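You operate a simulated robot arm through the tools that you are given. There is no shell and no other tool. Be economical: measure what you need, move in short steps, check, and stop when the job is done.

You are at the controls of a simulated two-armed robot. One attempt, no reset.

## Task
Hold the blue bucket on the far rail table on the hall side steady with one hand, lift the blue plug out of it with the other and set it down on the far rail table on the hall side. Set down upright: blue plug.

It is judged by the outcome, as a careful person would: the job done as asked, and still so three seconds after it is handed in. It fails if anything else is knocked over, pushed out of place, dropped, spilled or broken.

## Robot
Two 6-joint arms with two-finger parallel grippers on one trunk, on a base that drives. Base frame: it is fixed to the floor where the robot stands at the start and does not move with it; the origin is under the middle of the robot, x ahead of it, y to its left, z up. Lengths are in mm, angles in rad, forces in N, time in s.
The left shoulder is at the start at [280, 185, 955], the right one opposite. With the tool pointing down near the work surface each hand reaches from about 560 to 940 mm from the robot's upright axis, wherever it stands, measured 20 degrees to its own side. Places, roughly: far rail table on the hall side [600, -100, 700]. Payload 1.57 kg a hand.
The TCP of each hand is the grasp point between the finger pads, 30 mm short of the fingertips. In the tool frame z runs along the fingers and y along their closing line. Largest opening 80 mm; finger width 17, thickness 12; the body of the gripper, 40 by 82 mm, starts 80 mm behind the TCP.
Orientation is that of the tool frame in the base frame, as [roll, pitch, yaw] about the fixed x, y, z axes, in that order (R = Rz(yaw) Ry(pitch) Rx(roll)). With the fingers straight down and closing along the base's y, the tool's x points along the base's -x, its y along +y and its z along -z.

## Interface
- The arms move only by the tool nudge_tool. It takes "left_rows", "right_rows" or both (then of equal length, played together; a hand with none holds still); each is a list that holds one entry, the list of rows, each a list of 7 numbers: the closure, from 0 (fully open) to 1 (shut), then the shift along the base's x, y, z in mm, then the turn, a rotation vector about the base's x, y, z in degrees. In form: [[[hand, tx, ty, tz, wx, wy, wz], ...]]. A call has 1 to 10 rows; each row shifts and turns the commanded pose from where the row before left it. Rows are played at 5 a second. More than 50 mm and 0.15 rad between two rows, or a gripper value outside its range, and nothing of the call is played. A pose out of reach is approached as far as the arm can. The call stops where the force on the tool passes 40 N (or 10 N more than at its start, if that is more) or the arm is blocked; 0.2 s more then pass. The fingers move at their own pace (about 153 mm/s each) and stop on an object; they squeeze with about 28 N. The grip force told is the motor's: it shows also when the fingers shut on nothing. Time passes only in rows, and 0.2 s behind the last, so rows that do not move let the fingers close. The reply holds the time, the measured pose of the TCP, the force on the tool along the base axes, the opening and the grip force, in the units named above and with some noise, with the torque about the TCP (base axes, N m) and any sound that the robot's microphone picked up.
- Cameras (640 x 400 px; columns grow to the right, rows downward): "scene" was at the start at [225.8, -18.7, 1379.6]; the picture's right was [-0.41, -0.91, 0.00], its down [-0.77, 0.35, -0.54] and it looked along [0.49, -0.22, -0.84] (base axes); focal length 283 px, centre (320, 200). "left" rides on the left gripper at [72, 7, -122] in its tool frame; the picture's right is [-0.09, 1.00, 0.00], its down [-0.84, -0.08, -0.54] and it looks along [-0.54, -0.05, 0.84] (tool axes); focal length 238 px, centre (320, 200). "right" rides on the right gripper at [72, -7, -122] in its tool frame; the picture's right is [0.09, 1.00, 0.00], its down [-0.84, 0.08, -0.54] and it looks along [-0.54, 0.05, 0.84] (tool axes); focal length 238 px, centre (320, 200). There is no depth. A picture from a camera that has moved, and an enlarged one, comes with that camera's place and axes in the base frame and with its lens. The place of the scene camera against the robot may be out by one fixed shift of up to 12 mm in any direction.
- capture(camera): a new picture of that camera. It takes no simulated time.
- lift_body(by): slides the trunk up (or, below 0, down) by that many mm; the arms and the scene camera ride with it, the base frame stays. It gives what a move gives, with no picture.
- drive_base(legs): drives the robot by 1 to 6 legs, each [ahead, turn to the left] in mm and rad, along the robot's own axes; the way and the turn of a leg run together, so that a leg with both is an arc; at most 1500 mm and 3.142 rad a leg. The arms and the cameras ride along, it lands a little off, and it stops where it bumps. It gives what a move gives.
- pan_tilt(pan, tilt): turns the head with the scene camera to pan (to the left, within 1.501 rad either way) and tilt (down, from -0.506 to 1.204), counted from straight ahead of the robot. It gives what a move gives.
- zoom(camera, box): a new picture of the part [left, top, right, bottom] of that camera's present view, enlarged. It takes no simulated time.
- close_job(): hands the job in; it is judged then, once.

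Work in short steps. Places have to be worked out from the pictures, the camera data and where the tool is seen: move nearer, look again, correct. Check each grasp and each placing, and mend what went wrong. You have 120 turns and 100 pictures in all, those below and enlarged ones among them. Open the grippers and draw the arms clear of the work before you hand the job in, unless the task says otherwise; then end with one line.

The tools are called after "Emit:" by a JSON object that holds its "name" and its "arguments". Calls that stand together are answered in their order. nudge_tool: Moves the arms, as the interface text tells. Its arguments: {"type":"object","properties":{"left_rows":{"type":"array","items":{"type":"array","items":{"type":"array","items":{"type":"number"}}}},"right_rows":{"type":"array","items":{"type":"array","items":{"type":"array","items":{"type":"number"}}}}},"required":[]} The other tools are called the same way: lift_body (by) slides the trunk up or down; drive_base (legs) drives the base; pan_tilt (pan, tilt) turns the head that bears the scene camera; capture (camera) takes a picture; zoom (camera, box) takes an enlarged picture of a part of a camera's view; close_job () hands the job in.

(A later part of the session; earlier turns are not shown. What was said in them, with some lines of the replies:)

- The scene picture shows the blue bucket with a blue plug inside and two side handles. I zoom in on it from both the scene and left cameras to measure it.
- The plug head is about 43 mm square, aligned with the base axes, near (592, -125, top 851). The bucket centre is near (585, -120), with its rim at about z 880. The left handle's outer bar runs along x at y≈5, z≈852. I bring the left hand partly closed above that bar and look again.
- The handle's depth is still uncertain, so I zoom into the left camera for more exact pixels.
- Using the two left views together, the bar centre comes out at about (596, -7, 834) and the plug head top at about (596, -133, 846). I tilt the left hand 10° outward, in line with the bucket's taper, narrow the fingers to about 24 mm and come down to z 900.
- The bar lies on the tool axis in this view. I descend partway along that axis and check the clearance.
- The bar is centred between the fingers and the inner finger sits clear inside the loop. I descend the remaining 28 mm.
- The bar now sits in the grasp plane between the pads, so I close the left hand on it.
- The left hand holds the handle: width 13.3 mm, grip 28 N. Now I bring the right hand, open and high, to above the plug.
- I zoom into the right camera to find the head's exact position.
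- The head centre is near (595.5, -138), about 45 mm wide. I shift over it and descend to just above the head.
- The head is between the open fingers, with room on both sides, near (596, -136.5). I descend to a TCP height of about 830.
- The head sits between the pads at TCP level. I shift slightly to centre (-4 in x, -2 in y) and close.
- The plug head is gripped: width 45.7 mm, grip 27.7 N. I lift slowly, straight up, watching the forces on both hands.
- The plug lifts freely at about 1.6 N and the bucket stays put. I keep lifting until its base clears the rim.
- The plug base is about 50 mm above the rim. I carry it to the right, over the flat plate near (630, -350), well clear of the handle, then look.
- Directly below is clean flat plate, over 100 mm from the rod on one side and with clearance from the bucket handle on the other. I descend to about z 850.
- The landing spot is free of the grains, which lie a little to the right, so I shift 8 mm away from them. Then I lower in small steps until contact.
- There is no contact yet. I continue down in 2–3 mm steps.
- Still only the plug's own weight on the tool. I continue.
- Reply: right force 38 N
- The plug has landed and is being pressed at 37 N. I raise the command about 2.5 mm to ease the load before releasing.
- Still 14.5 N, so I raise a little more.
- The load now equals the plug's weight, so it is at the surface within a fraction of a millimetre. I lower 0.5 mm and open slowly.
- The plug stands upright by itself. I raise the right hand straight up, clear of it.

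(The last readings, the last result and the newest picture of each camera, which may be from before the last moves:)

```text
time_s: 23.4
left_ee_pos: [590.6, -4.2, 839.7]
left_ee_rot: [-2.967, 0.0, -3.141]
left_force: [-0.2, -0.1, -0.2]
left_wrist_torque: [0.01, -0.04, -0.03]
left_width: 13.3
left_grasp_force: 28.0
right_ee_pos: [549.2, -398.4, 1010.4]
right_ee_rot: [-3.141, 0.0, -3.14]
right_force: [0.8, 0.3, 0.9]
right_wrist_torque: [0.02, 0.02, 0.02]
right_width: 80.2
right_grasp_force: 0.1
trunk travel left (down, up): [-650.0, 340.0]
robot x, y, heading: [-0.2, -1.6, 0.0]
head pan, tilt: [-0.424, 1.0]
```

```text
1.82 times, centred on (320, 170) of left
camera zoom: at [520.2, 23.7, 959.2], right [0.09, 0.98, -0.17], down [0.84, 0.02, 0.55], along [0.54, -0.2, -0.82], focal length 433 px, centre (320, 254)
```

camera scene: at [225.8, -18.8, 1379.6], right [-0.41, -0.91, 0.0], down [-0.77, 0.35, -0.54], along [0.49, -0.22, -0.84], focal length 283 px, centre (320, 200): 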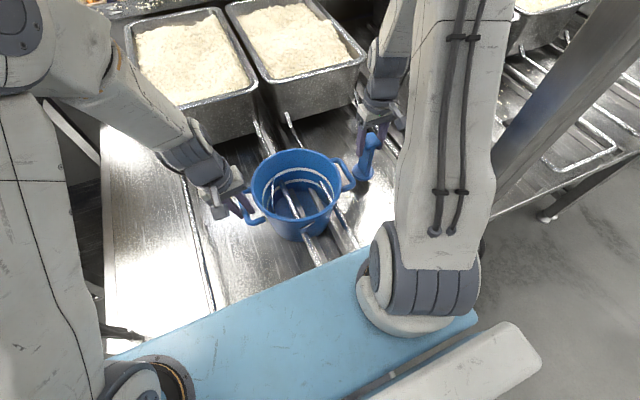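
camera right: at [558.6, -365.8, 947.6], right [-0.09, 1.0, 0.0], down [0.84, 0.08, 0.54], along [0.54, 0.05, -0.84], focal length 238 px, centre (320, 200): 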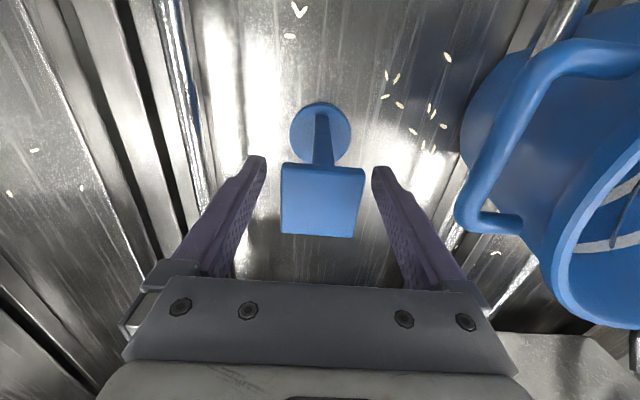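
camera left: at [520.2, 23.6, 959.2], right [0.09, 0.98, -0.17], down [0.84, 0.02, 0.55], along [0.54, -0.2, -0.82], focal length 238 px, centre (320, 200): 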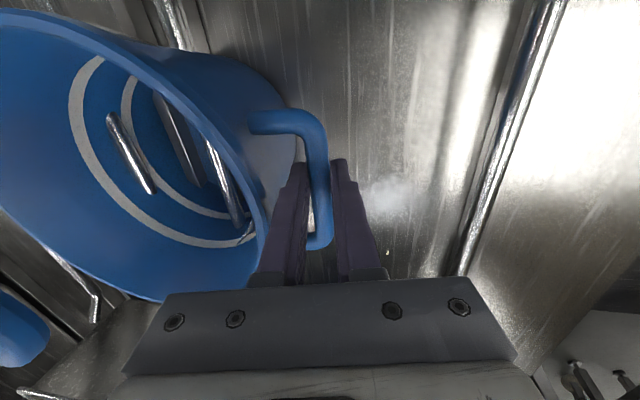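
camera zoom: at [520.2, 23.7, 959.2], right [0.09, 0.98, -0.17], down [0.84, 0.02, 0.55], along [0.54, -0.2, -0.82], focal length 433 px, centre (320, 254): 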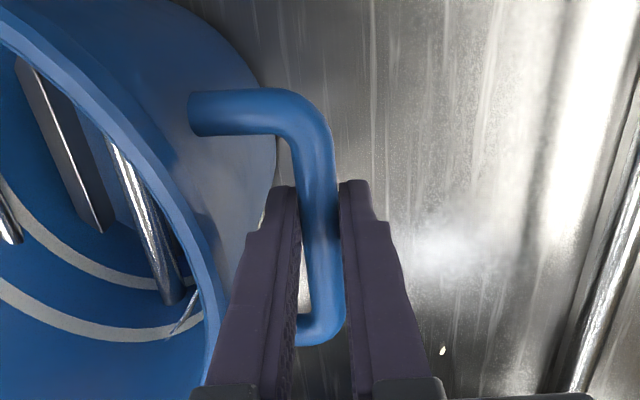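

The bucket has not moved. I open the left hand only as far as it was on approach, about 24 mm, and withdraw along the tool axis.

Emit:
{"name": "nudge_tool", "arguments": {"left_rows": [[[0.8, 0, 0, 0, 0, 0, 0], [0.7, 0, 0, 0, 0, 0, 0], [0.7, 0, 0, 0, 0, 0, 0], [0.7, 0, 2.6, 15, 0, 0, 0], [0.7, 0, 2.6, 15, 0, 0, 0], [0.7, 0, 3.5, 20, 0, 0, 0], [0.7, 0, 5, 30, 0, 0, 0], [0.7, 0, 20, 30, 0, 0, 0], [0.5, 0, 35, 30, 0, 0, 0], [0, 0, 30, 0, 0, 0, 0]]]}}

Emit:
{"name": "capture", "arguments": {"camera": "scene"}}

Emit:
{"name": "capture", "arguments": {"camera": "right"}}

Emit:
{"name": "capture", "arguments": {"camera": "left"}}

```text
time_s: 25.6
left_ee_pos: [590.2, 93.9, 978.6]
left_ee_rot: [-2.968, 0.0, 3.139]
left_force: [0.4, 0.3, -0.2]
left_wrist_torque: [0.04, -0.04, -0.01]
left_width: 80.0
left_grasp_force: 0.1
right_ee_pos: [549.3, -398.4, 1009.8]
right_ee_rot: [-3.141, 0.001, -3.141]
right_force: [-0.4, -0.3, -0.6]
right_wrist_torque: [0.0, -0.01, -0.01]
right_width: 80.1
right_grasp_force: 0.1
trunk travel left (down, up): [-650.0, 340.0]
robot x, y, heading: [0.6, 1.7, -0.004]
head pan, tilt: [-0.424, 1.0]
```

```text
63 pictures are left
camera scene: at [225.7, -18.9, 1379.6], right [-0.41, -0.91, 0.0], down [-0.77, 0.35, -0.54], along [0.49, -0.22, -0.84], focal length 283 px, centre (320, 200)
```

scene: 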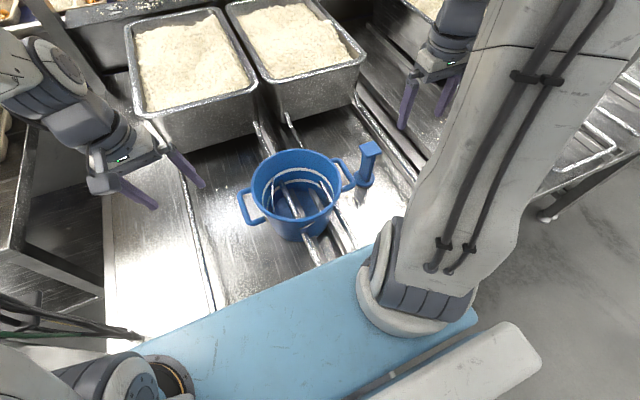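

```text
62 pictures are left
camera right: at [477.5, -405.7, 1132.3], right [-0.09, 1.0, 0.0], down [0.84, 0.08, 0.54], along [0.54, 0.05, -0.84], focal length 238 px, centre (320, 200)
```

right: 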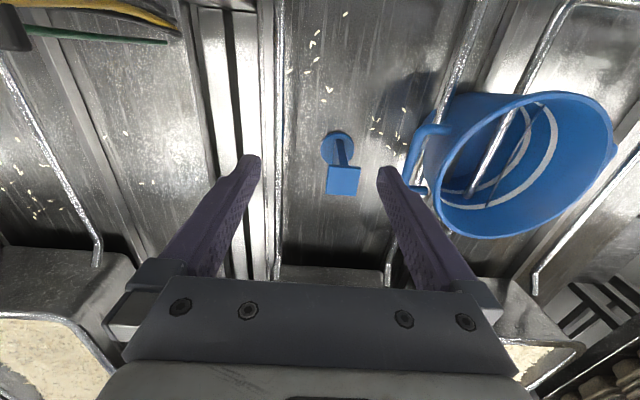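

```text
61 pictures are left
camera left: at [518.8, 122.0, 1098.7], right [0.09, 0.98, -0.17], down [0.84, 0.02, 0.55], along [0.54, -0.2, -0.82], focal length 238 px, centre (320, 200)
```

left: 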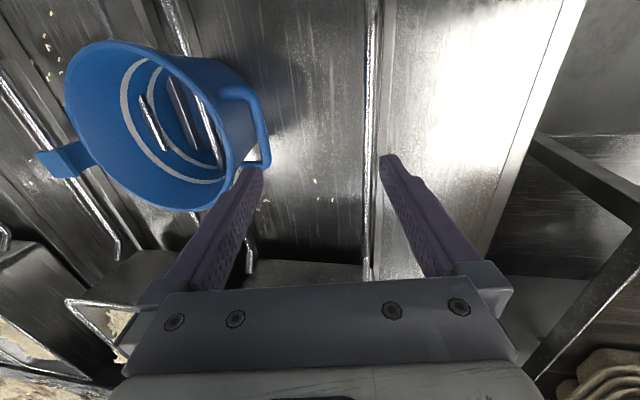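

The plug stands upright on the table, the bucket is in its original place, and both hands are open and clear. I hand the job in.

Emit:
{"name": "close_job", "arguments": {}}

```text
The job is handed in.
```

The left hand held the bucket by its handle while the right hand lifted the blue plug out. The plug now stands upright on the far rail table, to the right of the bucket, and the bucket has not visibly moved.
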